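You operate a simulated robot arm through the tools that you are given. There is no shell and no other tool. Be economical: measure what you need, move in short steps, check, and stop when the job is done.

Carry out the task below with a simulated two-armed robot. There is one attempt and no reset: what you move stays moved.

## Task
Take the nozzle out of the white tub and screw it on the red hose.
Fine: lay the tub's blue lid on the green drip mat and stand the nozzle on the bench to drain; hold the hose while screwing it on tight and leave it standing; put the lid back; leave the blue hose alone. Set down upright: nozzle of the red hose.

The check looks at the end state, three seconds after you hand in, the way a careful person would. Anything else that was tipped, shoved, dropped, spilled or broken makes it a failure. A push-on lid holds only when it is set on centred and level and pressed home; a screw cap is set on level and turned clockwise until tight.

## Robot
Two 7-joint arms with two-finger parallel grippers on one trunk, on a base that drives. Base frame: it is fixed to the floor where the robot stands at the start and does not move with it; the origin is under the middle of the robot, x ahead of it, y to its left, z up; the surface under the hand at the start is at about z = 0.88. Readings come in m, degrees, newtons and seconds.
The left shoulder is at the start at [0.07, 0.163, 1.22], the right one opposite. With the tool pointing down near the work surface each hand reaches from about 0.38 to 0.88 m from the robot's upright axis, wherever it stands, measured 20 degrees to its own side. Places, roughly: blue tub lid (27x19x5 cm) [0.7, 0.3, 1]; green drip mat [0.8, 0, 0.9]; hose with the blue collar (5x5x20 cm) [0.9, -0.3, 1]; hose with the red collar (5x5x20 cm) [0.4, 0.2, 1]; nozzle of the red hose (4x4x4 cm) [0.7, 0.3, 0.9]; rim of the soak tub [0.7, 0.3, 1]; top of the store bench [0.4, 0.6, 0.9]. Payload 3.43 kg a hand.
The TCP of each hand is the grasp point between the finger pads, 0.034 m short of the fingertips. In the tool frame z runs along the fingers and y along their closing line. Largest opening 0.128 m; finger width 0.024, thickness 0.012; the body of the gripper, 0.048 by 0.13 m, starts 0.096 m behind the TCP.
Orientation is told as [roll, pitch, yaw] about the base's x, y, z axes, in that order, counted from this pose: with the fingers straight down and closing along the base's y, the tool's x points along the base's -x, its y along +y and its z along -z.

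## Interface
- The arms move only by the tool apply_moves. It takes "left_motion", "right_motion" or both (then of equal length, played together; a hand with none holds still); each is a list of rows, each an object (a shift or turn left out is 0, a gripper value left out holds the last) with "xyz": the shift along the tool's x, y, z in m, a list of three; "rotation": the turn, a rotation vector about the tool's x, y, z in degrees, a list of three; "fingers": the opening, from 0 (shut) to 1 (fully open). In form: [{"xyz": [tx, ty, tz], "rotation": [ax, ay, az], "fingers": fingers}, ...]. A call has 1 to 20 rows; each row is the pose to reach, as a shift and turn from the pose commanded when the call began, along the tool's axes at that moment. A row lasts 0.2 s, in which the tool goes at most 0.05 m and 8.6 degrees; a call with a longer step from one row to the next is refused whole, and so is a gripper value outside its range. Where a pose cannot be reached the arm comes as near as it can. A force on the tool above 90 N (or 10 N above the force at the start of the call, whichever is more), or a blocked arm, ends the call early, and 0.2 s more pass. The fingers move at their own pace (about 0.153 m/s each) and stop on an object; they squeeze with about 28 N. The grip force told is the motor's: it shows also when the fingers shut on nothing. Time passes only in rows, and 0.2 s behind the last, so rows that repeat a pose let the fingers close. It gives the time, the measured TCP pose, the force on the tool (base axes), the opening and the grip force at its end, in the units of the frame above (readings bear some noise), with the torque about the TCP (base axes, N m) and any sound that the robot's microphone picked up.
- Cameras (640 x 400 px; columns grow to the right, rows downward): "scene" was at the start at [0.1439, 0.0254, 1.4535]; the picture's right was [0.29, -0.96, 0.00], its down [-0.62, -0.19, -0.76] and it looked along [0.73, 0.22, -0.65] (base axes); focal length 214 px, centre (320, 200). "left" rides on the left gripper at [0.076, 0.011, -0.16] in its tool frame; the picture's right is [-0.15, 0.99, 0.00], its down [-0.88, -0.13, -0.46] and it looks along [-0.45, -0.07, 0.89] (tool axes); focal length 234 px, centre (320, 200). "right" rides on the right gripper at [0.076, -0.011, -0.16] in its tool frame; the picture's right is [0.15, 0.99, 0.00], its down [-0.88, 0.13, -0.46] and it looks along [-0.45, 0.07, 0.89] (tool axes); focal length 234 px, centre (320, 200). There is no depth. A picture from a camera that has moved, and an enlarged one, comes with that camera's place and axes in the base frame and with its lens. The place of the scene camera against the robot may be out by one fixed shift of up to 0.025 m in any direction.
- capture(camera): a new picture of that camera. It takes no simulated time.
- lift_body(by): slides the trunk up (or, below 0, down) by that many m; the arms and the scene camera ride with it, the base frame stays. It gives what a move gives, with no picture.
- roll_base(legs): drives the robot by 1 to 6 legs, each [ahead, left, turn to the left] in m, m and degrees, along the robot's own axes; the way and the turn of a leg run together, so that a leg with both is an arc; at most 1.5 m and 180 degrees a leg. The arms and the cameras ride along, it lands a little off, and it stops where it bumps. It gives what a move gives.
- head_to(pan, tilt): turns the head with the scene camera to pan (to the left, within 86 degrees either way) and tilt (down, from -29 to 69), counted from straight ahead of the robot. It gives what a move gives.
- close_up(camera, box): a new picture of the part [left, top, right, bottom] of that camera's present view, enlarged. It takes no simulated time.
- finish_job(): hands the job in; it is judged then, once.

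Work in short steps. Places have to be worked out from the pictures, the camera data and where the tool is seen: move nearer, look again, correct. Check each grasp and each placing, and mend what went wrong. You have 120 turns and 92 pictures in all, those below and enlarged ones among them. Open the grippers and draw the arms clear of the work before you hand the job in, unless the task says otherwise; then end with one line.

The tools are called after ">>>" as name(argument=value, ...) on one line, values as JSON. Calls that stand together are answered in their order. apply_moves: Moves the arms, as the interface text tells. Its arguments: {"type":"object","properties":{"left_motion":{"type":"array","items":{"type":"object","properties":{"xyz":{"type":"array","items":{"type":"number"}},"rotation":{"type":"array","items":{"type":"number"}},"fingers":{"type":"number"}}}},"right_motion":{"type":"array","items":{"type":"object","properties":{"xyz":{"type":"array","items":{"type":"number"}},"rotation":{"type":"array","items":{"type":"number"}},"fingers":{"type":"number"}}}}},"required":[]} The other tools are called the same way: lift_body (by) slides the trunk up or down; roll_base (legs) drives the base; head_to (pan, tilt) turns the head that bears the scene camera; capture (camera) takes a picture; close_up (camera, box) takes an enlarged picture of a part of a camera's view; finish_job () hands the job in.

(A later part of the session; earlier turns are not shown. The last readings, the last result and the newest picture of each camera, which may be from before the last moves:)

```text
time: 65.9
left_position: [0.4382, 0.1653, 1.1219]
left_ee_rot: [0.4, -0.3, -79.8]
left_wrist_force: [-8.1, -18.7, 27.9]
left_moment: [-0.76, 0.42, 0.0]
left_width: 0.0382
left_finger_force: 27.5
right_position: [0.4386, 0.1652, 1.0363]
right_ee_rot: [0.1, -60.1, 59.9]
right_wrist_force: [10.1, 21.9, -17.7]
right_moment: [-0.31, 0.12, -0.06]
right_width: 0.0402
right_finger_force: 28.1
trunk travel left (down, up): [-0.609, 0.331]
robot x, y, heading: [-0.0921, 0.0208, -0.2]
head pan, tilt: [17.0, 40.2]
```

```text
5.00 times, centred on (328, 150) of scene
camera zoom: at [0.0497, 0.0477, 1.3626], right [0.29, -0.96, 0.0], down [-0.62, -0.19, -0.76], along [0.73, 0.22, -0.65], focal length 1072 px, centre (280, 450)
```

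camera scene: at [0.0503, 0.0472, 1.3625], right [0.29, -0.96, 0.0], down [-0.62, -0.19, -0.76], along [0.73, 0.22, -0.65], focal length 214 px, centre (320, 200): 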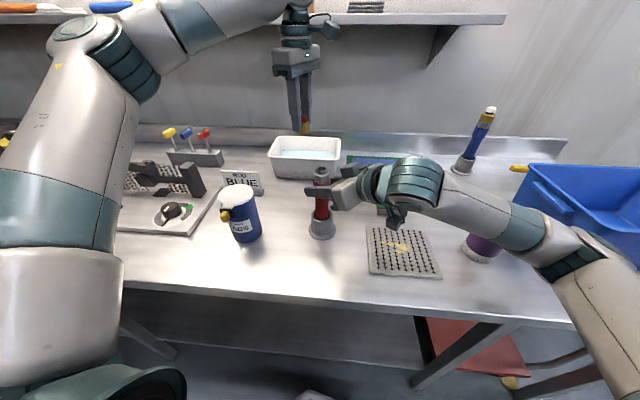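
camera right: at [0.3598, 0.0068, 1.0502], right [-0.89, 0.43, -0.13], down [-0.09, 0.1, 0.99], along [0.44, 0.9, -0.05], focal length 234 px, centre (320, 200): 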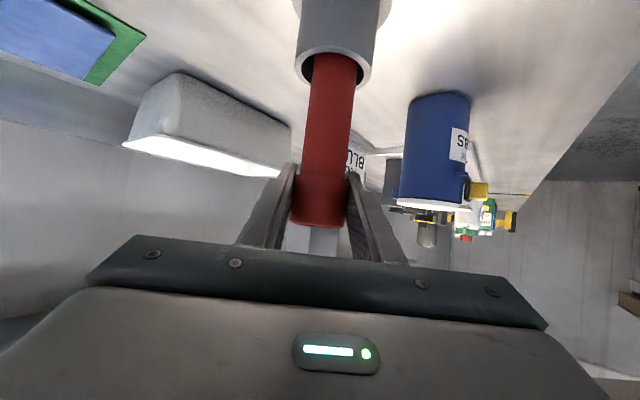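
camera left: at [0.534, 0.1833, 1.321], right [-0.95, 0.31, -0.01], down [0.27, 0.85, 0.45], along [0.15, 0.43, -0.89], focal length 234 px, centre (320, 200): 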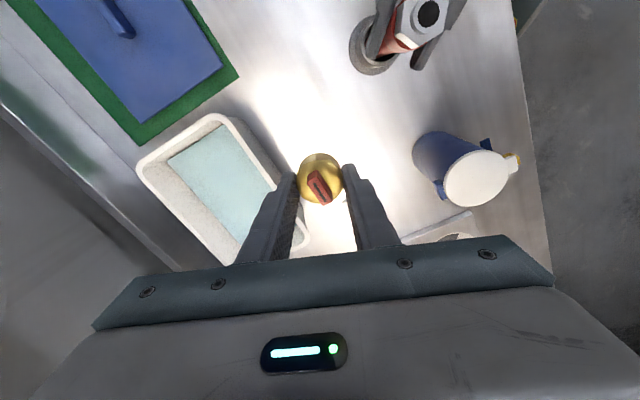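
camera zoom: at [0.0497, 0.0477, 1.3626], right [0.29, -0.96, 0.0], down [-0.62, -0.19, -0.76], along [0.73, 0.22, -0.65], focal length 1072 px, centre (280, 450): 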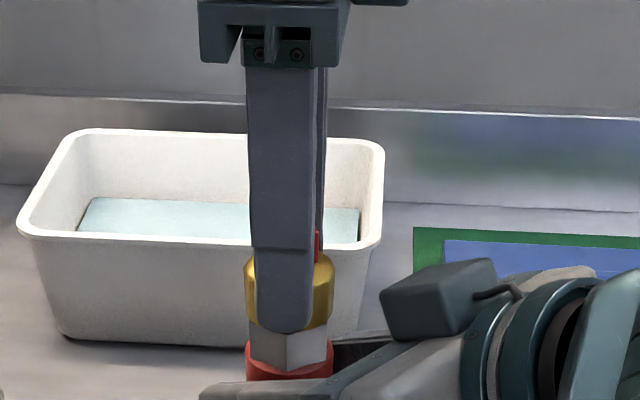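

No clear progress or torque; the side force always points along −tool x, meaning the nozzle sits ~1.6 mm off the TCP. I centre it over the spigot, then open, so I can regrasp centred after turning back.

>>> apply_moves(left_motion=[{"xyz": [-0.0017, -0.0013, -0.001]}, {"xyz": [-0.0017, -0.0013, -0.001]}])

>>> apply_moves(left_motion=[{"fingers": 0.4}, {"fingers": 0.5}, {"fingers": 0.5}])

>>> close_up(camera="left", box=[240, 120, 400, 220])

>>> close_up(camera="scene", box=[280, 110, 376, 190])

```text
time: 66.5
left_position: [0.4384, 0.1644, 1.1213]
left_ee_rot: [0.5, -0.2, -79.5]
left_wrist_force: [1.2, -7.7, 21.4]
left_moment: [-0.33, 0.01, -0.02]
left_width: 0.0379
left_finger_force: 28.3
right_position: [0.4363, 0.1652, 1.0359]
right_ee_rot: [0.1, -60.1, 59.9]
right_wrist_force: [1.7, 10.1, -14.5]
right_moment: [0.19, -0.41, -0.02]
right_width: 0.0403
right_finger_force: 27.9
trunk travel left (down, up): [-0.609, 0.331]
robot x, y, heading: [-0.0918, 0.0234, -0.1]
head pan, tilt: [17.0, 40.2]
```

```text
time: 67.3
left_position: [0.4381, 0.164, 1.1203]
left_ee_rot: [0.3, -0.2, -79.4]
left_wrist_force: [0.4, 0.0, -0.1]
left_moment: [0.0, 0.0, 0.0]
left_width: 0.0642
left_finger_force: 0.1
right_position: [0.4384, 0.165, 1.0372]
right_ee_rot: [0.1, -60.1, 59.8]
right_wrist_force: [0.7, -0.3, -0.9]
right_moment: [0.04, -0.07, -0.02]
right_width: 0.0405
right_finger_force: 28.1
trunk travel left (down, up): [-0.609, 0.331]
robot x, y, heading: [-0.0905, 0.0204, 0.1]
head pan, tilt: [17.0, 40.2]
```

```text
4.00 times, centred on (320, 170) of left
camera zoom: at [0.4356, 0.2413, 1.281], right [1.0, 0.04, 0.01], down [0.03, -0.89, 0.46], along [0.02, -0.46, -0.89], focal length 937 px, centre (320, 320)
```

zoom: 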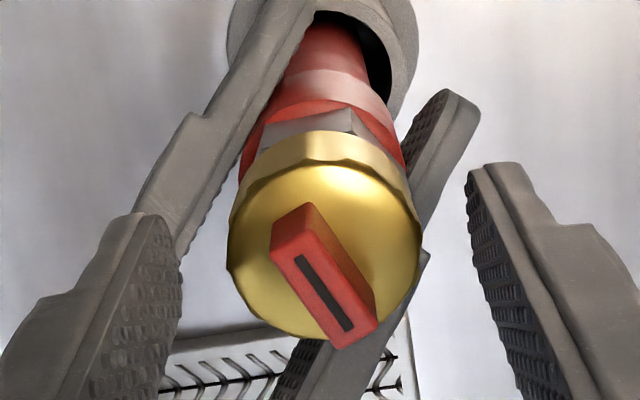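

```text
5.00 times, centred on (328, 150) of scene
camera zoom: at [0.0505, 0.0475, 1.3625], right [0.29, -0.96, 0.0], down [-0.62, -0.19, -0.76], along [0.73, 0.22, -0.65], focal length 1072 px, centre (280, 450)
```

zoom: 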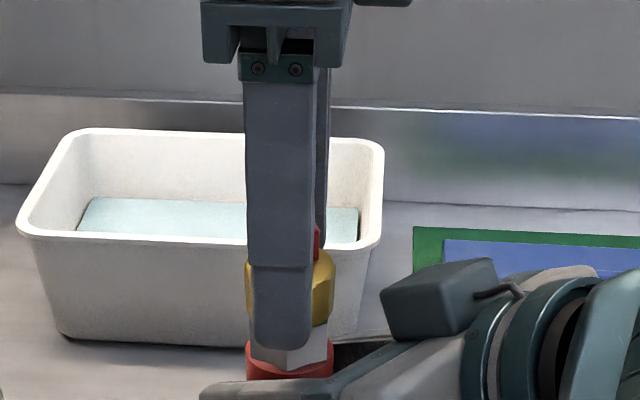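

Released; the nozzle rests on the spigot by itself and looks level. I turn the open hand back to +80°, re-centre, and grip again.

>>> apply_moves(left_motion=[{"rotation": [0, 0, -8.3]}, {"rotation": [0, 0, -16.6]}, {"rotation": [0, 0, -24.9]}, {"rotation": [0, 0, -33.2]}, {"rotation": [0, 0, -41.5]}, {"rotation": [0, 0, -49.8]}, {"rotation": [0, 0, -58.1]}, {"rotation": [0, 0, -66.4]}, {"rotation": [0, 0, -74.7]}, {"rotation": [0, 0, -83]}, {"rotation": [0, 0, -91.3]}, {"rotation": [0, 0, -99.6]}, {"rotation": [0, 0, -107.9]}, {"rotation": [0, 0, -116.2]}, {"xyz": [0.0011, -0.0004, 0], "rotation": [0, 0, -124.5]}, {"xyz": [0.0011, -0.0004, 0], "rotation": [0, 0, -132.8]}, {"xyz": [0.0011, -0.0004, 0], "rotation": [0, 0, -141]}, {"xyz": [0.0011, -0.0004, 0], "rotation": [0, 0, -149]}, {"xyz": [0.0011, -0.0004, 0], "rotation": [0, 0, -157]}, {"xyz": [0.0011, -0.0004, 0], "rotation": [0, 0, -160]}])

>>> close_up(camera="left", box=[240, 120, 400, 220])

>>> close_up(camera="scene", box=[280, 110, 376, 190])

```text
time: 71.5
left_position: [0.4372, 0.1642, 1.1218]
left_ee_rot: [-0.5, 0.1, 80.6]
left_wrist_force: [1.0, 0.2, -0.3]
left_moment: [0.0, -0.02, 0.02]
left_width: 0.0642
left_finger_force: 0.1
right_position: [0.4387, 0.1646, 1.0364]
right_ee_rot: [0.2, -60.1, 59.9]
right_wrist_force: [0.6, 0.0, 4.0]
right_moment: [-0.01, -0.16, -0.01]
right_width: 0.0404
right_finger_force: 28.1
trunk travel left (down, up): [-0.609, 0.331]
robot x, y, heading: [-0.0962, 0.0231, 0.3]
head pan, tilt: [17.0, 40.2]
```

```text
4.00 times, centred on (320, 170) of left
camera zoom: at [0.4141, 0.0926, 1.2819], right [-0.95, 0.31, -0.01], down [0.27, 0.85, 0.46], along [0.15, 0.43, -0.89], focal length 937 px, centre (320, 320)
```

zoom: 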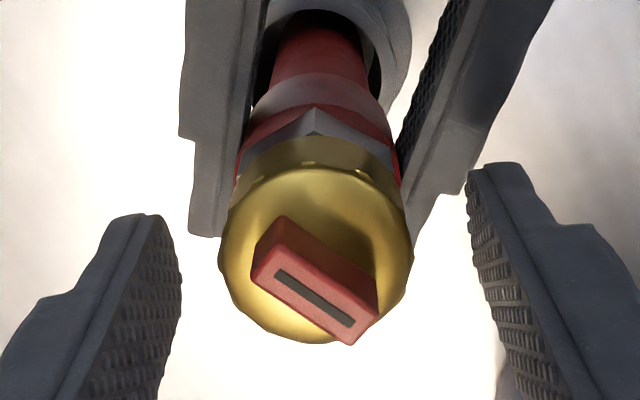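

```text
5.00 times, centred on (328, 150) of scene
camera zoom: at [0.0501, 0.0473, 1.3625], right [0.29, -0.96, 0.0], down [-0.62, -0.19, -0.76], along [0.73, 0.22, -0.65], focal length 1072 px, centre (280, 450)
```

zoom: 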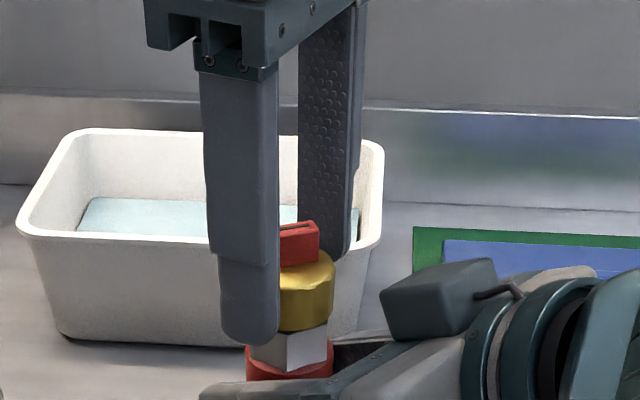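

The nozzle stays put on the spigot. I grip again (now centred), press lightly, and turn clockwise 80°.

>>> apply_moves(left_motion=[{"xyz": [0, 0, -0.001], "fingers": 0.3}, {"xyz": [0, 0, -0.001], "fingers": 0.15}, {"xyz": [0, 0, -0.001], "fingers": 0.15}, {"xyz": [0, 0, -0.001], "fingers": 0.15}])

>>> apply_moves(left_motion=[{"xyz": [0, 0, 0.0005], "rotation": [0, 0, 8]}, {"xyz": [0, 0, 0.001], "rotation": [0, 0, 16]}, {"xyz": [0, 0, 0.001], "rotation": [0, 0, 24]}, {"xyz": [0, 0, 0.001], "rotation": [0, 0, 32]}, {"xyz": [0, 0, 0.001], "rotation": [0, 0, 40]}, {"xyz": [0, 0, 0.0015], "rotation": [0, 0, 48]}, {"xyz": [0, 0, 0.0015], "rotation": [0, 0, 56]}, {"xyz": [0, 0, 0.0015], "rotation": [0, 0, 64]}, {"xyz": [0, 0, 0.0015], "rotation": [0, 0, 72]}, {"xyz": [0, 0, 0.0015], "rotation": [0, 0, 80]}])

```text
time: 72.5
left_position: [0.4376, 0.1637, 1.1224]
left_ee_rot: [-0.4, 0.1, 80.5]
left_wrist_force: [6.7, 0.1, -2.0]
left_moment: [-0.01, -0.06, 0.02]
left_width: 0.0383
left_finger_force: 28.9
right_position: [0.4379, 0.1643, 1.0366]
right_ee_rot: [0.2, -60.0, 59.8]
right_wrist_force: [-5.5, -0.8, 6.1]
right_moment: [-0.2, -0.76, 0.03]
right_width: 0.0404
right_finger_force: 28.2
trunk travel left (down, up): [-0.609, 0.331]
robot x, y, heading: [-0.0917, 0.0218, 0.1]
head pan, tilt: [17.0, 40.2]
```

```text
time: 74.7
left_position: [0.4377, 0.1635, 1.1213]
left_ee_rot: [0.1, -0.4, 0.3]
left_wrist_force: [12.3, 8.9, 1.2]
left_moment: [0.32, -0.5, 0.03]
left_width: 0.0381
left_finger_force: 27.7
right_position: [0.4376, 0.1637, 1.0355]
right_ee_rot: [0.2, -60.1, 59.9]
right_wrist_force: [-15.4, -9.9, 3.0]
right_moment: [0.29, -0.38, 0.02]
right_width: 0.04
right_finger_force: 27.7
trunk travel left (down, up): [-0.609, 0.331]
robot x, y, heading: [-0.0973, 0.022, 0.0]
head pan, tilt: [17.0, 40.2]
```

The down force stays near zero while the hand has sunk with the turn: it is threading. I correct the side force (+x, +y 1 mm) and continue 80°.

>>> apply_moves(left_motion=[{"xyz": [-0.001, 0.0008, 0], "rotation": [0, 0, 8]}, {"xyz": [-0.001, 0.0008, 0], "rotation": [0, 0, 16]}, {"xyz": [-0.001, 0.0008, 0.0005], "rotation": [0, 0, 24]}, {"xyz": [-0.001, 0.0008, 0.0005], "rotation": [0, 0, 32]}, {"xyz": [-0.001, 0.0008, 0.001], "rotation": [0, 0, 40]}, {"xyz": [-0.001, 0.0008, 0.001], "rotation": [0, 0, 48]}, {"xyz": [-0.001, 0.0008, 0.001], "rotation": [0, 0, 56]}, {"xyz": [-0.001, 0.0008, 0.0015], "rotation": [0, 0, 64]}, {"xyz": [-0.001, 0.0008, 0.0015], "rotation": [0, 0, 72]}, {"xyz": [-0.001, 0.0008, 0.0015], "rotation": [0, 0, 80]}])

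>>> close_up(camera="scene", box=[280, 110, 376, 190])

```text
time: 76.9
left_position: [0.4384, 0.1656, 1.1192]
left_ee_rot: [0.3, -0.2, -79.7]
left_wrist_force: [-1.2, -0.7, 1.9]
left_moment: [-0.27, 0.33, 0.7]
left_width: 0.0387
left_finger_force: 27.9
right_position: [0.4382, 0.1645, 1.036]
right_ee_rot: [0.2, -60.1, 59.9]
right_wrist_force: [1.9, 0.6, 0.2]
right_moment: [-0.03, -0.12, -0.63]
right_width: 0.0403
right_finger_force: 27.8
trunk travel left (down, up): [-0.609, 0.331]
robot x, y, heading: [-0.0964, 0.023, -0.0]
head pan, tilt: [17.0, 40.2]
```

```text
5.00 times, centred on (328, 150) of scene
camera zoom: at [0.0501, 0.0472, 1.3625], right [0.29, -0.96, 0.0], down [-0.62, -0.19, -0.76], along [0.73, 0.22, -0.65], focal length 1072 px, centre (280, 450)
```

zoom: 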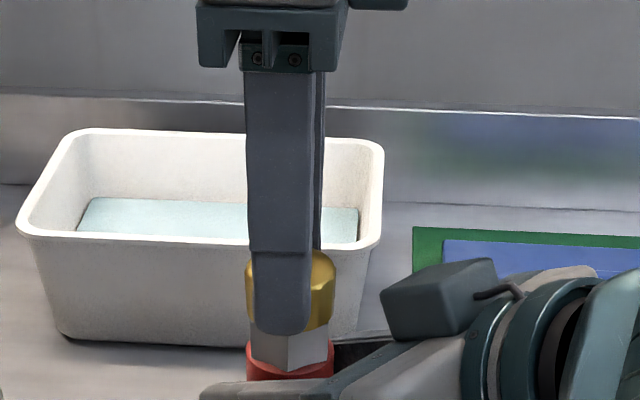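

A torque of 0.7 N·m has built up on both hands: it is getting tight. I turn another 30° to make sure.

>>> apply_moves(left_motion=[{"rotation": [0, 0, 8]}, {"rotation": [0, 0, 16]}, {"rotation": [0, 0, 24]}, {"rotation": [0, 0, 30]}])

>>> close_up(camera="left", box=[240, 120, 400, 220])

```text
time: 77.9
left_position: [0.4386, 0.1659, 1.1194]
left_ee_rot: [0.5, 0.0, -109.5]
left_wrist_force: [0.7, 0.6, 0.4]
left_moment: [-0.08, 0.31, 0.57]
left_width: 0.0385
left_finger_force: 28.2
right_position: [0.4394, 0.1648, 1.0365]
right_ee_rot: [0.1, -60.1, 59.8]
right_wrist_force: [-0.6, -1.6, 0.5]
right_moment: [-0.18, -0.44, -0.53]
right_width: 0.0402
right_finger_force: 28.1
trunk travel left (down, up): [-0.609, 0.331]
robot x, y, heading: [-0.093, 0.0204, 0.2]
head pan, tilt: [17.0, 40.2]
```

```text
4.00 times, centred on (320, 170) of left
camera zoom: at [0.475, 0.2339, 1.2798], right [0.88, -0.47, 0.01], down [-0.42, -0.78, 0.46], along [-0.21, -0.4, -0.89], focal length 937 px, centre (320, 320)
```

zoom: 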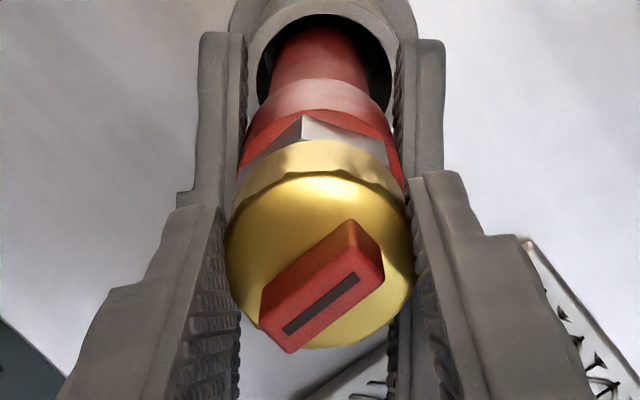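

Torque holds at ~0.6 N·m and the fin has slipped relative to the fingers, so it's screwed tight. As a check I open, turn back to yaw 0, regrip and turn a bit more.

>>> apply_moves(left_motion=[{"fingers": 0.4}, {"fingers": 0.5}, {"fingers": 0.5}, {"rotation": [0, 0, -8.4]}, {"rotation": [0, 0, -16.8]}, {"rotation": [0, 0, -25.2]}, {"rotation": [0, 0, -33.6]}, {"rotation": [0, 0, -42]}, {"rotation": [0, 0, -50.4]}, {"rotation": [0, 0, -58.8]}, {"rotation": [0, 0, -67.2]}, {"rotation": [0, 0, -75.6]}, {"rotation": [0, 0, -84]}, {"rotation": [0, 0, -92.4]}, {"rotation": [0, 0, -100.8]}, {"rotation": [0, 0, -109]}, {"rotation": [0, 0, -109]}])

>>> apply_moves(left_motion=[{"fingers": 0.3}, {"fingers": 0.15}, {"fingers": 0.15}, {"fingers": 0.15}, {"rotation": [0, 0, 8]}, {"rotation": [0, 0, 16]}, {"rotation": [0, 0, 24]}])

>>> close_up(camera="scene", box=[280, 110, 376, 190])

```text
time: 81.5
left_position: [0.4375, 0.1638, 1.12]
left_ee_rot: [-0.1, -0.5, -0.3]
left_wrist_force: [0.0, -0.3, -0.3]
left_moment: [0.01, 0.0, 0.02]
left_width: 0.0639
left_finger_force: 0.0
right_position: [0.4378, 0.1652, 1.0361]
right_ee_rot: [0.1, -60.1, 60.0]
right_wrist_force: [0.6, -0.5, 3.0]
right_moment: [0.02, -0.07, 0.01]
right_width: 0.0405
right_finger_force: 28.0
trunk travel left (down, up): [-0.609, 0.331]
robot x, y, heading: [-0.0941, 0.0235, 0.1]
head pan, tilt: [17.0, 40.2]
```

```text
time: 83.1
left_position: [0.4376, 0.1639, 1.1189]
left_ee_rot: [0.0, -0.4, -24.6]
left_wrist_force: [1.7, -11.1, -0.4]
left_moment: [-0.68, -0.15, 0.75]
left_width: 0.0385
left_finger_force: 27.8
right_position: [0.4393, 0.1651, 1.0373]
right_ee_rot: [0.4, -60.0, 59.7]
right_wrist_force: [-1.5, 11.8, 2.7]
right_moment: [-0.22, -0.12, -0.73]
right_width: 0.0401
right_finger_force: 28.1
trunk travel left (down, up): [-0.609, 0.331]
robot x, y, heading: [-0.0937, 0.0197, -0.2]
head pan, tilt: [17.0, 40.2]
```

```text
5.00 times, centred on (328, 150) of scene
camera zoom: at [0.0502, 0.0475, 1.3625], right [0.29, -0.96, 0.0], down [-0.62, -0.19, -0.76], along [0.73, 0.22, -0.65], focal length 1072 px, centre (280, 450)
```

zoom: 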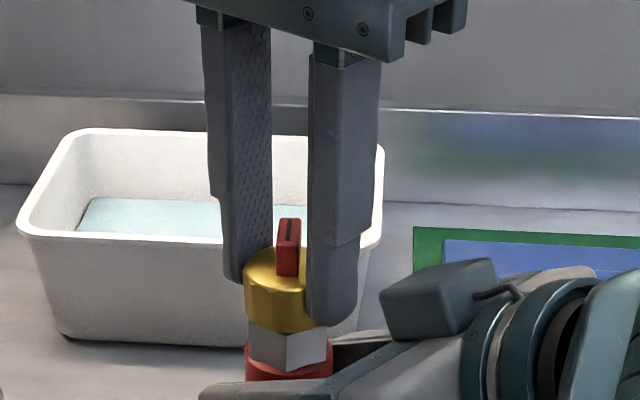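

0.75 N·m right away: it is tight, and the brass sits down on the hex. I open the left hand and rise clear.

>>> apply_moves(left_motion=[{"fingers": 0.4}, {"fingers": 0.5}, {"fingers": 0.5}, {"xyz": [0, 0, -0.03]}, {"xyz": [0, 0, -0.06]}, {"xyz": [0, 0, -0.09]}, {"xyz": [-0.04, 0, -0.1]}, {"xyz": [-0.07, 0.03, -0.1]}, {"xyz": [-0.07, 0.03, -0.1]}])

>>> close_up(camera="scene", box=[270, 120, 414, 250])

```text
time: 85.1
left_position: [0.4839, 0.215, 1.2173]
left_ee_rot: [0.1, -0.4, -24.4]
left_wrist_force: [0.4, -1.1, -0.1]
left_moment: [0.02, 0.01, -0.02]
left_width: 0.064
left_finger_force: 0.0
left hand out of reach, approached as far as the arm can: row 5, 6, 7, 8, 9
right_position: [0.4382, 0.1646, 1.0357]
right_ee_rot: [0.3, -60.2, 59.8]
right_wrist_force: [-2.6, 0.8, 1.5]
right_moment: [0.17, 0.34, 0.08]
right_width: 0.0405
right_finger_force: 27.8
trunk travel left (down, up): [-0.609, 0.331]
robot x, y, heading: [-0.0958, 0.0221, -0.2]
head pan, tilt: [17.0, 40.2]
```

```text
3.08 times, centred on (342, 185) of scene
camera zoom: at [0.0504, 0.0469, 1.3625], right [0.29, -0.96, 0.0], down [-0.62, -0.19, -0.76], along [0.73, 0.22, -0.65], focal length 660 px, centre (252, 246)
```

zoom: 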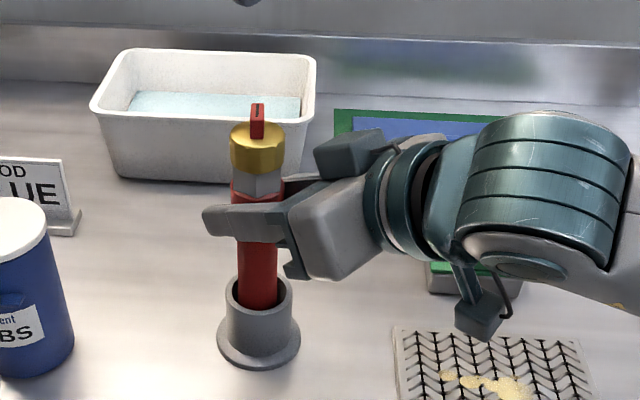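

The nozzle sits straight on the hose. I open the right hand gently and draw it straight back along its fingers.

>>> apply_moves(right_motion=[{"fingers": 0.4}, {"fingers": 0.6}, {"fingers": 0.9}, {"fingers": 0.9}, {"xyz": [0, 0, -0.035]}, {"xyz": [0, 0, -0.07]}, {"xyz": [0, 0, -0.105]}, {"xyz": [0, 0, -0.14]}, {"xyz": [0, 0, -0.14]}])

>>> capture(camera="scene")

>>> close_up(camera="scene", box=[270, 120, 414, 250])

```text
time: 87.1
left_position: [0.4825, 0.2147, 1.2184]
left_ee_rot: [-0.2, -0.5, -24.3]
left_wrist_force: [-0.4, -0.2, -0.2]
left_moment: [-0.01, 0.0, -0.01]
left_width: 0.0638
left_finger_force: 0.1
right_position: [0.3782, 0.0609, 1.1052]
right_ee_rot: [0.2, -60.0, 59.8]
right_wrist_force: [-0.1, -0.8, -0.4]
right_moment: [0.01, 0.02, 0.03]
right_width: 0.1151
right_finger_force: 0.0
trunk travel left (down, up): [-0.609, 0.331]
robot x, y, heading: [-0.0931, 0.0238, -0.2]
head pan, tilt: [17.0, 40.2]
```

```text
24 pictures are left
camera scene: at [0.051, 0.0483, 1.3624], right [0.29, -0.96, 0.0], down [-0.62, -0.19, -0.76], along [0.73, 0.22, -0.65], focal length 214 px, centre (320, 200)
```

scene: 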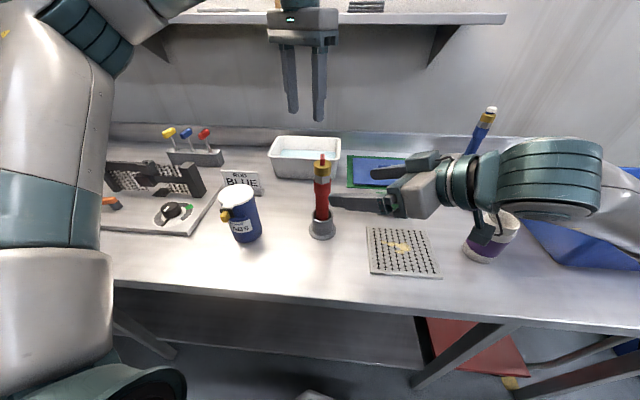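

```text
3.08 times, centred on (342, 185) of scene
camera zoom: at [0.051, 0.0483, 1.3624], right [0.29, -0.96, 0.0], down [-0.62, -0.19, -0.76], along [0.73, 0.22, -0.65], focal length 660 px, centre (252, 246)
```

zoom: 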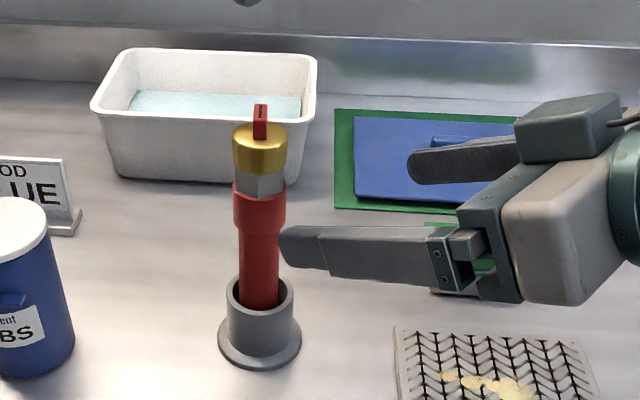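

The red hose stands on its own with the nozzle on. Now I retreat the right arm the way it came, and bring the left hand out to the left, back to the lid's orientation.

>>> apply_moves(left_motion=[{"xyz": [-0.012, 0.02, -0.005], "rotation": [0, 0, -5]}, {"xyz": [-0.024, 0.042, -0.01], "rotation": [0, 0, -10]}, {"xyz": [-0.036, 0.065, -0.015], "rotation": [0, 0, -15]}, {"xyz": [-0.048, 0.087, -0.02], "rotation": [0, 0, -20]}, {"xyz": [-0.06, 0.11, -0.02], "rotation": [0, 0, -25]}, {"xyz": [-0.072, 0.132, -0.02], "rotation": [0, 0, -30]}, {"xyz": [-0.084, 0.154, -0.02], "rotation": [0, 0, -35.4]}, {"xyz": [-0.0962, 0.1754, -0.02], "rotation": [0, 0, -35.4]}, {"xyz": [-0.0962, 0.1754, -0.02], "rotation": [0, 0, -35.4]}], right_motion=[{"xyz": [0.007, -0.008, -0.041]}, {"xyz": [0.014, -0.016, -0.083]}, {"xyz": [0.021, -0.024, -0.124]}, {"xyz": [0.028, -0.031, -0.166]}, {"xyz": [0.035, -0.039, -0.207]}, {"xyz": [0.041, -0.047, -0.249]}, {"xyz": [0.048, -0.055, -0.29]}, {"xyz": [0.0552, -0.0628, -0.3316]}, {"xyz": [0.0552, -0.0628, -0.3316]}])

>>> lift_body(by=0.09)

>>> capture(camera="scene")

```text
time: 89.1
left_position: [0.5939, 0.3568, 1.2147]
left_ee_rot: [-0.3, -0.4, 11.0]
left_wrist_force: [0.4, 0.7, -0.8]
left_moment: [0.0, -0.01, 0.03]
left_width: 0.0641
left_finger_force: 0.1
left hand out of reach, approached as far as the arm can: row 1, 2, 3, 4, 5, 6, 7, 8, 9
right_position: [0.2745, -0.2438, 1.2246]
right_ee_rot: [0.2, -60.1, 59.9]
right_wrist_force: [0.2, -0.1, -0.5]
right_moment: [-0.02, 0.03, 0.0]
right_width: 0.1152
right_finger_force: 0.0
right hand out of reach, approached as far as the arm can: row 2, 3, 4, 5
trunk travel left (down, up): [-0.609, 0.331]
robot x, y, heading: [-0.0926, 0.0205, 0.1]
head pan, tilt: [17.0, 40.2]
```

```text
time: 90.3
left_position: [0.5946, 0.3561, 1.3052]
left_ee_rot: [-0.2, -0.4, 10.9]
left_wrist_force: [0.1, 0.8, 1.0]
left_moment: [-0.02, -0.02, -0.02]
left_width: 0.0642
left_finger_force: 0.1
right_position: [0.2758, -0.2438, 1.3148]
right_ee_rot: [0.2, -60.1, 59.8]
right_wrist_force: [-0.3, 0.0, -0.4]
right_moment: [0.02, 0.03, -0.01]
right_width: 0.1155
right_finger_force: 0.1
trunk travel left (down, up): [-0.699, 0.241]
robot x, y, heading: [-0.0944, 0.0198, -0.0]
head pan, tilt: [17.0, 40.2]
```

```text
22 pictures are left
camera scene: at [0.0505, 0.0473, 1.4524], right [0.29, -0.96, 0.0], down [-0.62, -0.19, -0.76], along [0.73, 0.22, -0.65], focal length 214 px, centre (320, 200)
```

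scene: 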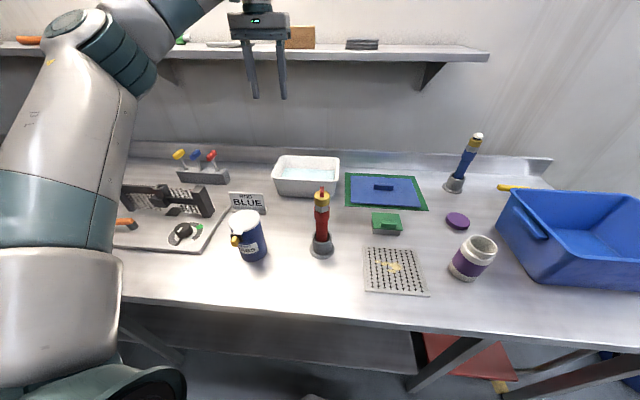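

Everything else is undisturbed. I drive right 0.34 m and ahead 10 cm to fetch the lid.

>>> roll_base(legs=[[0, -0.343, 0], [0.1, 0, 0]])

>>> capture(camera="left")

```text
time: 93.3
left_position: [0.6931, 0.0071, 1.306]
left_ee_rot: [-0.3, -0.4, 10.6]
left_wrist_force: [0.4, 0.5, -0.3]
left_moment: [0.03, 0.04, 0.02]
left_width: 0.064
left_finger_force: 0.0
right_position: [0.3728, -0.5905, 1.315]
right_ee_rot: [0.2, -60.2, 59.6]
right_wrist_force: [-0.2, 0.2, -1.0]
right_moment: [0.01, 0.05, 0.01]
right_width: 0.115
right_finger_force: 0.1
trunk travel left (down, up): [-0.699, 0.241]
robot x, y, heading: [0.0064, -0.3216, -0.2]
head pan, tilt: [17.0, 40.2]
```

```text
21 pictures are left
camera left: at [0.6171, 0.0067, 1.466], right [-0.04, 1.0, 0.0], down [0.89, 0.04, 0.46], along [0.46, 0.02, -0.89], focal length 234 px, centre (320, 200)
```

left: 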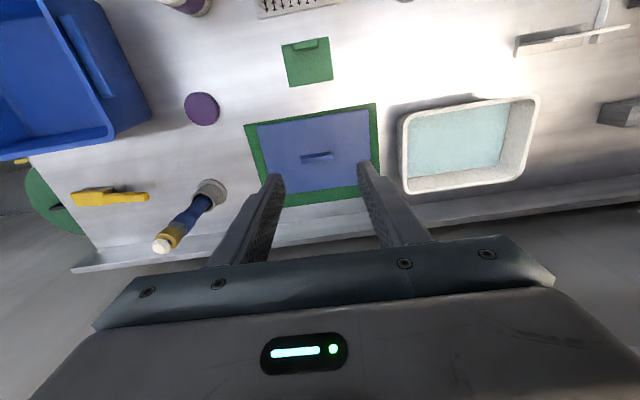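

The lid handle is seen near [0.79, 0.006]. I tilt the hand to −25° and come down above it for a closer look.

>>> apply_moves(left_motion=[{"xyz": [-0.01, -0.002, 0.035], "rotation": [0, -5, 0], "fingers": 0.9}, {"xyz": [-0.02, -0.004, 0.07], "rotation": [0, -10, 0]}, {"xyz": [-0.03, -0.006, 0.105], "rotation": [0, -15, 0]}, {"xyz": [-0.04, -0.009, 0.14], "rotation": [0, -20, 0]}, {"xyz": [-0.05, -0.011, 0.175], "rotation": [0, -25, 0]}, {"xyz": [-0.0586, -0.013, 0.21], "rotation": [0, -25, 0]}, {"xyz": [-0.0586, -0.013, 0.21], "rotation": [0, -25, 0]}])

>>> capture(camera="left")

```text
time: 94.9
left_position: [0.7553, 0.0081, 1.097]
left_ee_rot: [-0.3, -25.4, 10.8]
left_wrist_force: [0.2, 0.1, 0.1]
left_moment: [0.0, -0.03, -0.02]
left_width: 0.1152
left_finger_force: 0.1
right_position: [0.3726, -0.589, 1.3154]
right_ee_rot: [0.0, -60.1, 59.7]
right_wrist_force: [0.7, -1.2, -0.8]
right_moment: [-0.01, 0.0, 0.03]
right_width: 0.1154
right_finger_force: 0.1
trunk travel left (down, up): [-0.699, 0.241]
robot x, y, heading: [0.0021, -0.3195, 0.1]
head pan, tilt: [17.0, 40.2]
```

```text
20 pictures are left
camera left: at [0.6204, -0.0061, 1.2088], right [-0.05, 1.0, 0.06], down [0.61, -0.01, 0.79], along [0.79, 0.08, -0.61], focal length 234 px, centre (320, 200)
```

left: 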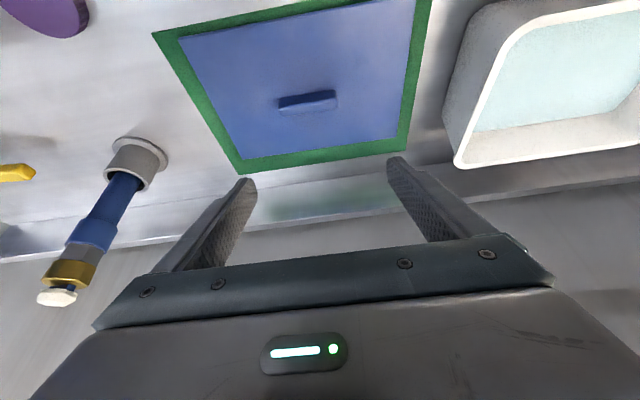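

Handle measured at about [0.793, 0.005]. I move forward and down over it, then lower by the trunk to just above the grasp height.

>>> apply_moves(left_motion=[{"xyz": [0.002, -0.003, 0.03]}, {"xyz": [0.005, -0.006, 0.06]}, {"xyz": [0.008, -0.0104, 0.0889]}, {"xyz": [0.008, -0.0104, 0.0889]}])

>>> lift_body(by=-0.065)

>>> capture(camera="left")

>>> close_up(camera="scene", box=[220, 110, 380, 210])

```text
time: 95.9
left_position: [0.7881, 0.0026, 1.0128]
left_ee_rot: [-0.2, -25.4, 10.8]
left_wrist_force: [0.0, 0.1, 0.2]
left_moment: [0.0, -0.03, -0.02]
left_width: 0.1152
left_finger_force: 0.1
right_position: [0.3738, -0.5899, 1.314]
right_ee_rot: [0.2, -60.1, 59.6]
right_wrist_force: [1.0, 0.5, 0.0]
right_moment: [0.01, 0.04, 0.0]
right_width: 0.1152
right_finger_force: 0.1
trunk travel left (down, up): [-0.699, 0.241]
robot x, y, heading: [0.0053, -0.3209, 0.1]
head pan, tilt: [17.0, 40.2]
```

```text
time: 97.0
left_position: [0.7889, 0.0021, 0.9476]
left_ee_rot: [-0.4, -25.4, 10.8]
left_wrist_force: [-0.2, 0.6, 0.4]
left_moment: [-0.03, -0.01, -0.03]
left_width: 0.1153
left_finger_force: 0.2
right_position: [0.3735, -0.591, 1.2492]
right_ee_rot: [0.1, -60.2, 59.6]
right_wrist_force: [-0.1, -0.1, 0.5]
right_moment: [0.0, 0.03, 0.01]
right_width: 0.1154
right_finger_force: 0.1
trunk travel left (down, up): [-0.634, 0.306]
robot x, y, heading: [0.0055, -0.3222, -0.3]
head pan, tilt: [17.0, 40.2]
```

```text
19 pictures are left
camera left: at [0.6529, -0.0114, 1.0599], right [-0.05, 1.0, 0.06], down [0.61, -0.01, 0.79], along [0.79, 0.08, -0.61], focal length 234 px, centre (320, 200)
```

left: 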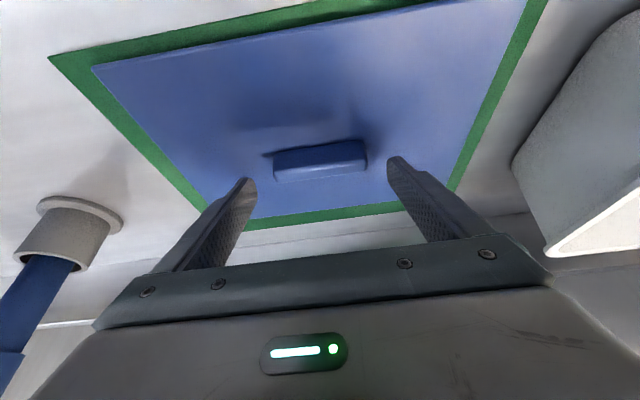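

```text
4.00 times, centred on (300, 160) of scene
camera zoom: at [0.1492, -0.2975, 1.3876], right [0.29, -0.96, 0.0], down [-0.62, -0.19, -0.76], along [0.73, 0.22, -0.65], focal length 858 px, centre (400, 360)
```

zoom: 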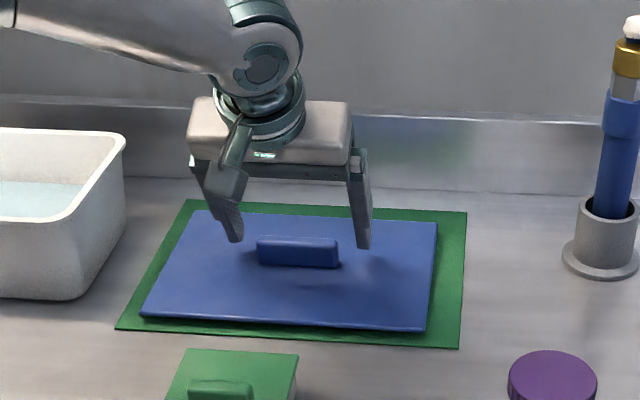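

The handle lies right between the fingers, same as on the first grasp. I lower 14 mm and close.

>>> lift_body(by=-0.014)

>>> apply_moves(left_motion=[{"xyz": [-0.002, 0, 0.001], "fingers": 0.7}, {"xyz": [-0.002, 0, 0.001], "fingers": 0.4}, {"xyz": [-0.002, 0, 0.001], "fingers": 0.2}, {"xyz": [-0.002, 0, 0.001], "fingers": 0.2}, {"xyz": [-0.002, 0, 0.001], "fingers": 0.2}])

```text
time: 97.6
left_position: [0.7898, 0.0014, 0.9336]
left_ee_rot: [-0.3, -25.5, 10.7]
left_wrist_force: [-0.2, -0.7, -0.4]
left_moment: [-0.01, 0.0, 0.03]
left_width: 0.1151
left_finger_force: 0.0
right_position: [0.3731, -0.5913, 1.2355]
right_ee_rot: [0.1, -60.1, 59.7]
right_wrist_force: [-0.3, 0.3, -0.6]
right_moment: [0.0, 0.03, 0.02]
right_width: 0.1153
right_finger_force: 0.1
trunk travel left (down, up): [-0.62, 0.32]
robot x, y, heading: [0.0058, -0.3183, -0.4]
head pan, tilt: [17.0, 40.2]
```

```text
time: 98.8
left_position: [0.7912, 0.0017, 0.9333]
left_ee_rot: [-0.3, -25.5, 10.8]
left_wrist_force: [-0.3, 0.8, 0.6]
left_moment: [0.09, 0.04, 0.05]
left_width: 0.0792
left_finger_force: 27.9
right_position: [0.3721, -0.5908, 1.2352]
right_ee_rot: [0.1, -60.1, 59.6]
right_wrist_force: [-0.6, -0.7, 0.0]
right_moment: [0.01, 0.01, -0.04]
right_width: 0.1154
right_finger_force: 0.1
trunk travel left (down, up): [-0.62, 0.32]
robot x, y, heading: [0.0072, -0.3212, -0.3]
head pan, tilt: [17.0, 40.2]
```

Gripped at 0.079 again. I lift by the trunk, then by the arm, to about z 1.10.

>>> lift_body(by=0.08)

>>> apply_moves(left_motion=[{"xyz": [-0.0095, 0, -0.0204]}, {"xyz": [-0.019, 0, -0.0408]}, {"xyz": [-0.0285, 0, -0.0611]}, {"xyz": [-0.038, 0, -0.0815]}, {"xyz": [-0.038, 0, -0.0815]}])

>>> capture(camera="left")

```text
time: 100.0
left_position: [0.7915, 0.0025, 1.0131]
left_ee_rot: [-0.3, -25.4, 10.8]
left_wrist_force: [0.1, 0.1, -0.8]
left_moment: [-0.03, -0.04, -0.01]
left_width: 0.0794
left_finger_force: 28.2
right_position: [0.3733, -0.5902, 1.3153]
right_ee_rot: [0.3, -60.0, 59.6]
right_wrist_force: [-0.9, -0.1, 0.0]
right_moment: [0.01, 0.0, 0.01]
right_width: 0.1154
right_finger_force: 0.1
trunk travel left (down, up): [-0.7, 0.24]
robot x, y, heading: [0.0057, -0.3226, -0.1]
head pan, tilt: [17.0, 40.2]
```

```text
time: 101.2
left_position: [0.791, 0.0019, 1.1026]
left_ee_rot: [-0.2, -25.4, 10.8]
left_wrist_force: [-0.3, -0.4, -1.0]
left_moment: [0.0, 0.03, -0.02]
left_width: 0.0791
left_finger_force: 28.6
right_position: [0.3736, -0.5895, 1.3152]
right_ee_rot: [0.2, -60.1, 59.5]
right_wrist_force: [-0.5, 0.0, 0.0]
right_moment: [-0.01, 0.02, 0.03]
right_width: 0.1152
right_finger_force: 0.0
trunk travel left (down, up): [-0.7, 0.24]
robot x, y, heading: [0.0057, -0.3205, -0.3]
head pan, tilt: [17.0, 40.2]
```

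```text
17 pictures are left
camera left: at [0.6551, -0.0108, 1.2158], right [-0.05, 1.0, 0.06], down [0.61, -0.01, 0.79], along [0.79, 0.08, -0.61], focal length 234 px, centre (320, 200)
```

left: 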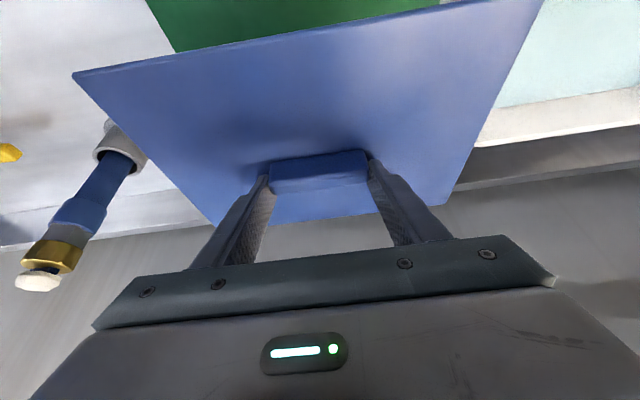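

The lid hangs level in the same hold as before (about 3 mm forward in the grip). I drive left to bring it over the tub.

>>> roll_base(legs=[[0, 0.316, 0.3]])

>>> capture(camera="scene")

```text
time: 103.3
left_position: [0.7906, 0.3185, 1.1037]
left_ee_rot: [-0.3, -25.4, 11.0]
left_wrist_force: [0.2, 0.7, -0.6]
left_moment: [0.0, 0.02, -0.05]
left_width: 0.0794
left_finger_force: 28.0
right_position: [0.3749, -0.2755, 1.314]
right_ee_rot: [0.1, -60.1, 59.7]
right_wrist_force: [-0.2, 0.1, 0.2]
right_moment: [-0.01, 0.02, -0.01]
right_width: 0.1154
right_finger_force: 0.1
trunk travel left (down, up): [-0.7, 0.24]
robot x, y, heading: [0.0045, -0.0078, -0.3]
head pan, tilt: [17.0, 40.2]
```

```text
16 pictures are left
camera scene: at [0.1505, 0.0167, 1.4535], right [0.29, -0.96, 0.0], down [-0.62, -0.19, -0.76], along [0.73, 0.22, -0.65], focal length 214 px, centre (320, 200)
```

scene: 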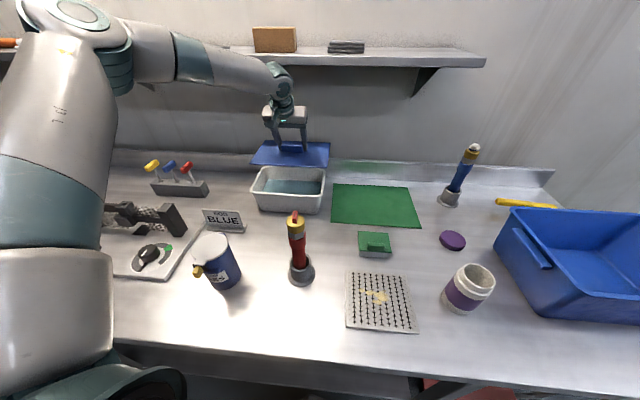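

I move the lid back 5 cm over the tub and down to about 3 cm above the rim, then check the alignment.

>>> apply_moves(left_motion=[{"xyz": [0.025, 0.0035, -0.011]}, {"xyz": [0.0482, 0.0071, -0.0225]}, {"xyz": [0.0575, 0.0071, -0.0025]}, {"xyz": [0.0668, 0.0071, 0.0174]}, {"xyz": [0.0668, 0.0071, 0.0174]}])

>>> close_up(camera="scene", box=[220, 130, 380, 230])

>>> capture(camera="left")

```text
time: 104.5
left_position: [0.7362, 0.3172, 1.0609]
left_ee_rot: [-0.3, -25.4, 10.9]
left_wrist_force: [0.0, 0.7, -1.0]
left_moment: [0.02, -0.02, 0.03]
left_width: 0.0793
left_finger_force: 28.4
right_position: [0.3737, -0.2752, 1.3164]
right_ee_rot: [0.1, -60.1, 59.7]
right_wrist_force: [-0.5, 0.1, -0.1]
right_moment: [0.01, -0.03, -0.03]
right_width: 0.1155
right_finger_force: 0.0
trunk travel left (down, up): [-0.7, 0.24]
robot x, y, heading: [0.0058, -0.0093, 0.0]
head pan, tilt: [17.0, 40.2]
```

```text
4.00 times, centred on (300, 180) of scene
camera zoom: at [0.1499, 0.0175, 1.4536], right [0.29, -0.96, 0.0], down [-0.62, -0.19, -0.76], along [0.73, 0.22, -0.65], focal length 858 px, centre (400, 280)
```

zoom: 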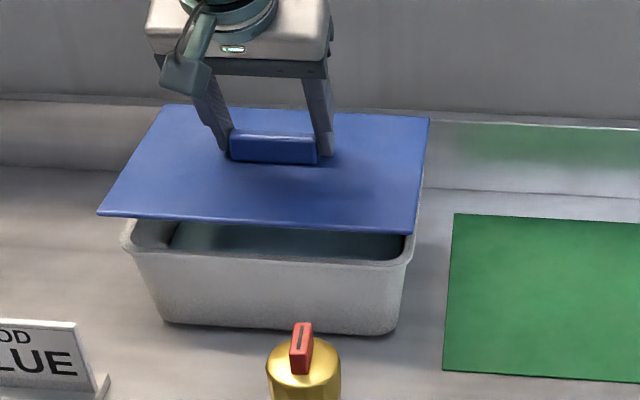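

```text
14 pictures are left
camera left: at [0.6006, 0.3022, 1.172], right [-0.05, 1.0, 0.06], down [0.61, -0.01, 0.79], along [0.79, 0.08, -0.61], focal length 234 px, centre (320, 200)
```

left: 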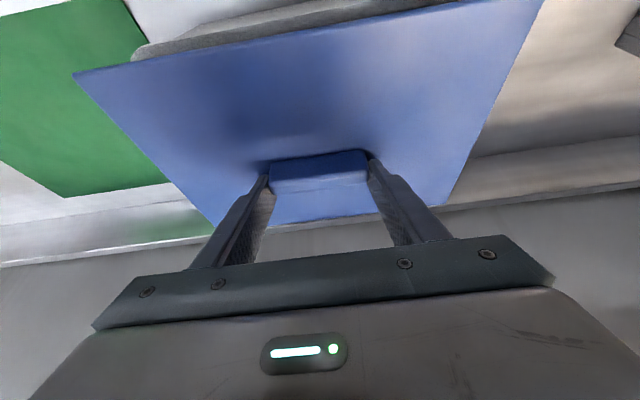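

The lid is parallel to and centred on the tub as when it was lifted off. I lower to near the rim, 7 mm above seat height, and look.

>>> apply_moves(left_motion=[{"xyz": [0.004, 0, 0.01]}, {"xyz": [0.008, 0, 0.02]}, {"xyz": [0.0117, 0, 0.0287]}, {"xyz": [0.0117, 0, 0.0287]}])

>>> close_up(camera="scene", box=[230, 140, 350, 215])

```text
time: 105.5
left_position: [0.7385, 0.3145, 1.027]
left_ee_rot: [-0.3, -25.3, 11.0]
left_wrist_force: [-0.2, 0.1, -0.6]
left_moment: [-0.02, -0.03, 0.01]
left_width: 0.0792
left_finger_force: 28.1
right_position: [0.3733, -0.2749, 1.3163]
right_ee_rot: [0.1, -60.1, 59.8]
right_wrist_force: [-0.4, -0.5, -0.8]
right_moment: [-0.02, 0.02, 0.02]
right_width: 0.1151
right_finger_force: 0.0
trunk travel left (down, up): [-0.7, 0.24]
robot x, y, heading: [0.0087, -0.0055, -0.2]
head pan, tilt: [17.0, 40.2]
```

```text
5.33 times, centred on (290, 178) of scene
camera zoom: at [0.1503, 0.0174, 1.4535], right [0.29, -0.96, 0.0], down [-0.62, -0.19, -0.76], along [0.73, 0.22, -0.65], focal length 1144 px, centre (480, 320)
```

zoom: 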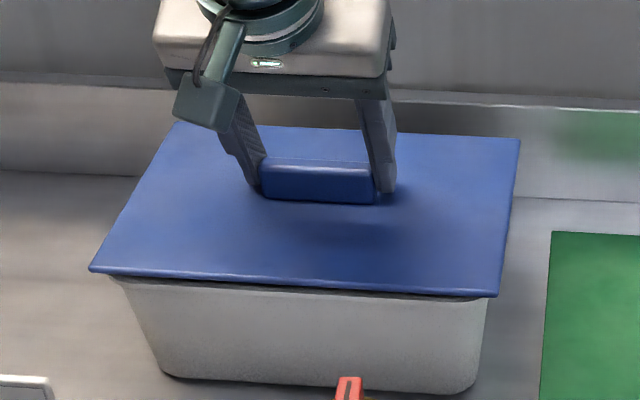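

The overhang on both sides matches the original fit. I press down gently now.

>>> apply_moves(left_motion=[{"xyz": [0.0013, 0, 0.0027]}, {"xyz": [0.0025, 0, 0.0054]}, {"xyz": [0.0038, 0, 0.0082]}, {"xyz": [0.0038, 0, 0.0082]}])

>>> close_up(camera="scene", box=[230, 140, 350, 215])

```text
time: 106.5
left_position: [0.7391, 0.3136, 1.0223]
left_ee_rot: [-0.3, -25.7, 10.8]
left_wrist_force: [0.9, 2.6, 15.2]
left_moment: [0.66, 0.4, 0.0]
left_width: 0.0795
left_finger_force: 27.9
right_position: [0.3724, -0.2749, 1.3147]
right_ee_rot: [-0.1, -60.2, 59.9]
right_wrist_force: [-0.4, 0.3, -0.2]
right_moment: [0.01, 0.01, 0.0]
right_width: 0.1152
right_finger_force: 0.1
trunk travel left (down, up): [-0.7, 0.24]
robot x, y, heading: [0.0073, -0.0068, -0.3]
head pan, tilt: [17.0, 40.2]
```

```text
5.33 times, centred on (290, 178) of scene
camera zoom: at [0.1486, 0.0168, 1.4539], right [0.29, -0.96, 0.0], down [-0.62, -0.19, -0.76], along [0.73, 0.22, -0.65], focal length 1144 px, centre (480, 320)
```

zoom: 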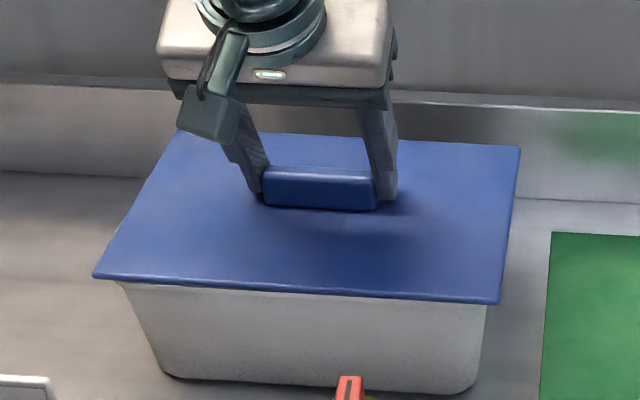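

It sits at the original height with 15 N. I press further to drive it home.

>>> apply_moves(left_motion=[{"xyz": [0.0013, 0, 0.0027]}, {"xyz": [0.0025, 0, 0.0054]}, {"xyz": [0.0025, 0, 0.0054]}])

>>> apply_moves(left_motion=[{"xyz": [0.0008, 0, 0.0018]}, {"xyz": [0.0017, 0, 0.0036]}, {"xyz": [0.0017, 0, 0.0036]}])

```text
time: 107.3
left_position: [0.7383, 0.3152, 1.0216]
left_ee_rot: [-0.4, -26.2, 10.9]
left_wrist_force: [8.6, 10.4, 46.5]
left_moment: [1.38, -0.06, -0.08]
left_width: 0.0795
left_finger_force: 28.2
right_position: [0.3713, -0.2763, 1.3166]
right_ee_rot: [-0.1, -60.2, 60.0]
right_wrist_force: [-0.7, 0.2, -0.3]
right_moment: [0.02, 0.03, 0.0]
right_width: 0.1151
right_finger_force: 0.1
trunk travel left (down, up): [-0.7, 0.24]
robot x, y, heading: [0.0084, -0.0067, -0.1]
head pan, tilt: [17.0, 40.2]
```

```text
time: 108.1
left_position: [0.7375, 0.3138, 1.022]
left_ee_rot: [-0.4, -26.6, 11.0]
left_wrist_force: [8.5, 10.4, 59.8]
left_moment: [1.94, 0.28, -0.26]
left_width: 0.0796
left_finger_force: 28.5
right_position: [0.3686, -0.2762, 1.317]
right_ee_rot: [-0.3, -60.2, 60.1]
right_wrist_force: [0.4, -0.5, -0.3]
right_moment: [-0.01, -0.01, -0.03]
right_width: 0.1151
right_finger_force: 0.1
trunk travel left (down, up): [-0.7, 0.24]
robot x, y, heading: [0.008, -0.0081, -0.0]
head pan, tilt: [17.0, 40.2]
```

It meets a firm stop at the original height (60 N). I ease off, let go and look at the seat.

>>> apply_moves(left_motion=[{"xyz": [-0.004, 0, -0.0085]}, {"xyz": [-0.006, 0, -0.0135]}, {"xyz": [-0.006, 0, -0.0135], "fingers": 0.8}, {"xyz": [-0.006, 0, -0.0135], "fingers": 0.9}, {"xyz": [-0.006, 0, -0.0135], "fingers": 0.9}, {"xyz": [-0.021, 0, -0.045]}, {"xyz": [-0.03, 0, -0.09]}, {"xyz": [0.0, 0, -0.12]}, {"xyz": [0.0, 0, -0.12]}])

>>> close_up(camera="scene", box=[230, 140, 350, 215])

>>> capture(camera="left")

```text
time: 110.1
left_position: [0.6888, 0.3064, 1.1164]
left_ee_rot: [-0.3, -25.3, 10.9]
left_wrist_force: [0.0, 0.5, -0.1]
left_moment: [-0.01, -0.02, 0.02]
left_width: 0.1153
left_finger_force: 0.0
right_position: [0.3763, -0.2746, 1.3148]
right_ee_rot: [0.2, -60.1, 59.7]
right_wrist_force: [0.3, -0.1, 0.1]
right_moment: [-0.01, 0.0, -0.01]
right_width: 0.1151
right_finger_force: 0.0
trunk travel left (down, up): [-0.7, 0.24]
robot x, y, heading: [0.0083, -0.0093, -0.1]
head pan, tilt: [17.0, 40.2]
```

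```text
5.33 times, centred on (290, 178) of scene
camera zoom: at [0.1516, 0.0173, 1.4533], right [0.29, -0.96, 0.0], down [-0.62, -0.19, -0.76], along [0.73, 0.22, -0.65], focal length 1144 px, centre (480, 320)
```

zoom: 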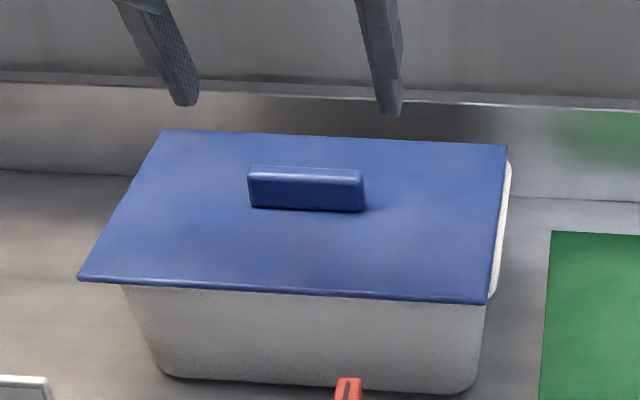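

```text
10 pictures are left
camera left: at [0.5533, 0.2937, 1.2299], right [-0.05, 1.0, 0.06], down [0.61, -0.01, 0.79], along [0.79, 0.08, -0.61], focal length 234 px, centre (320, 200)
```

left: 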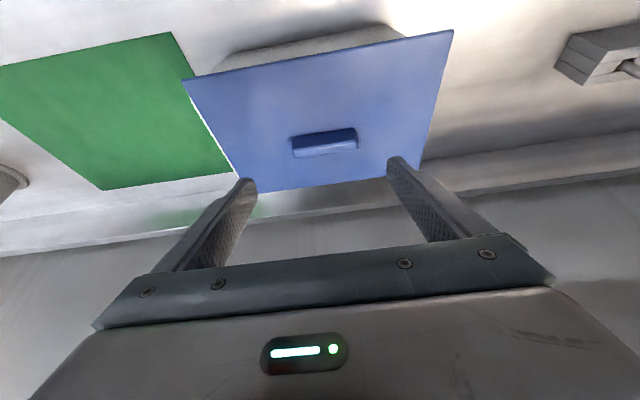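

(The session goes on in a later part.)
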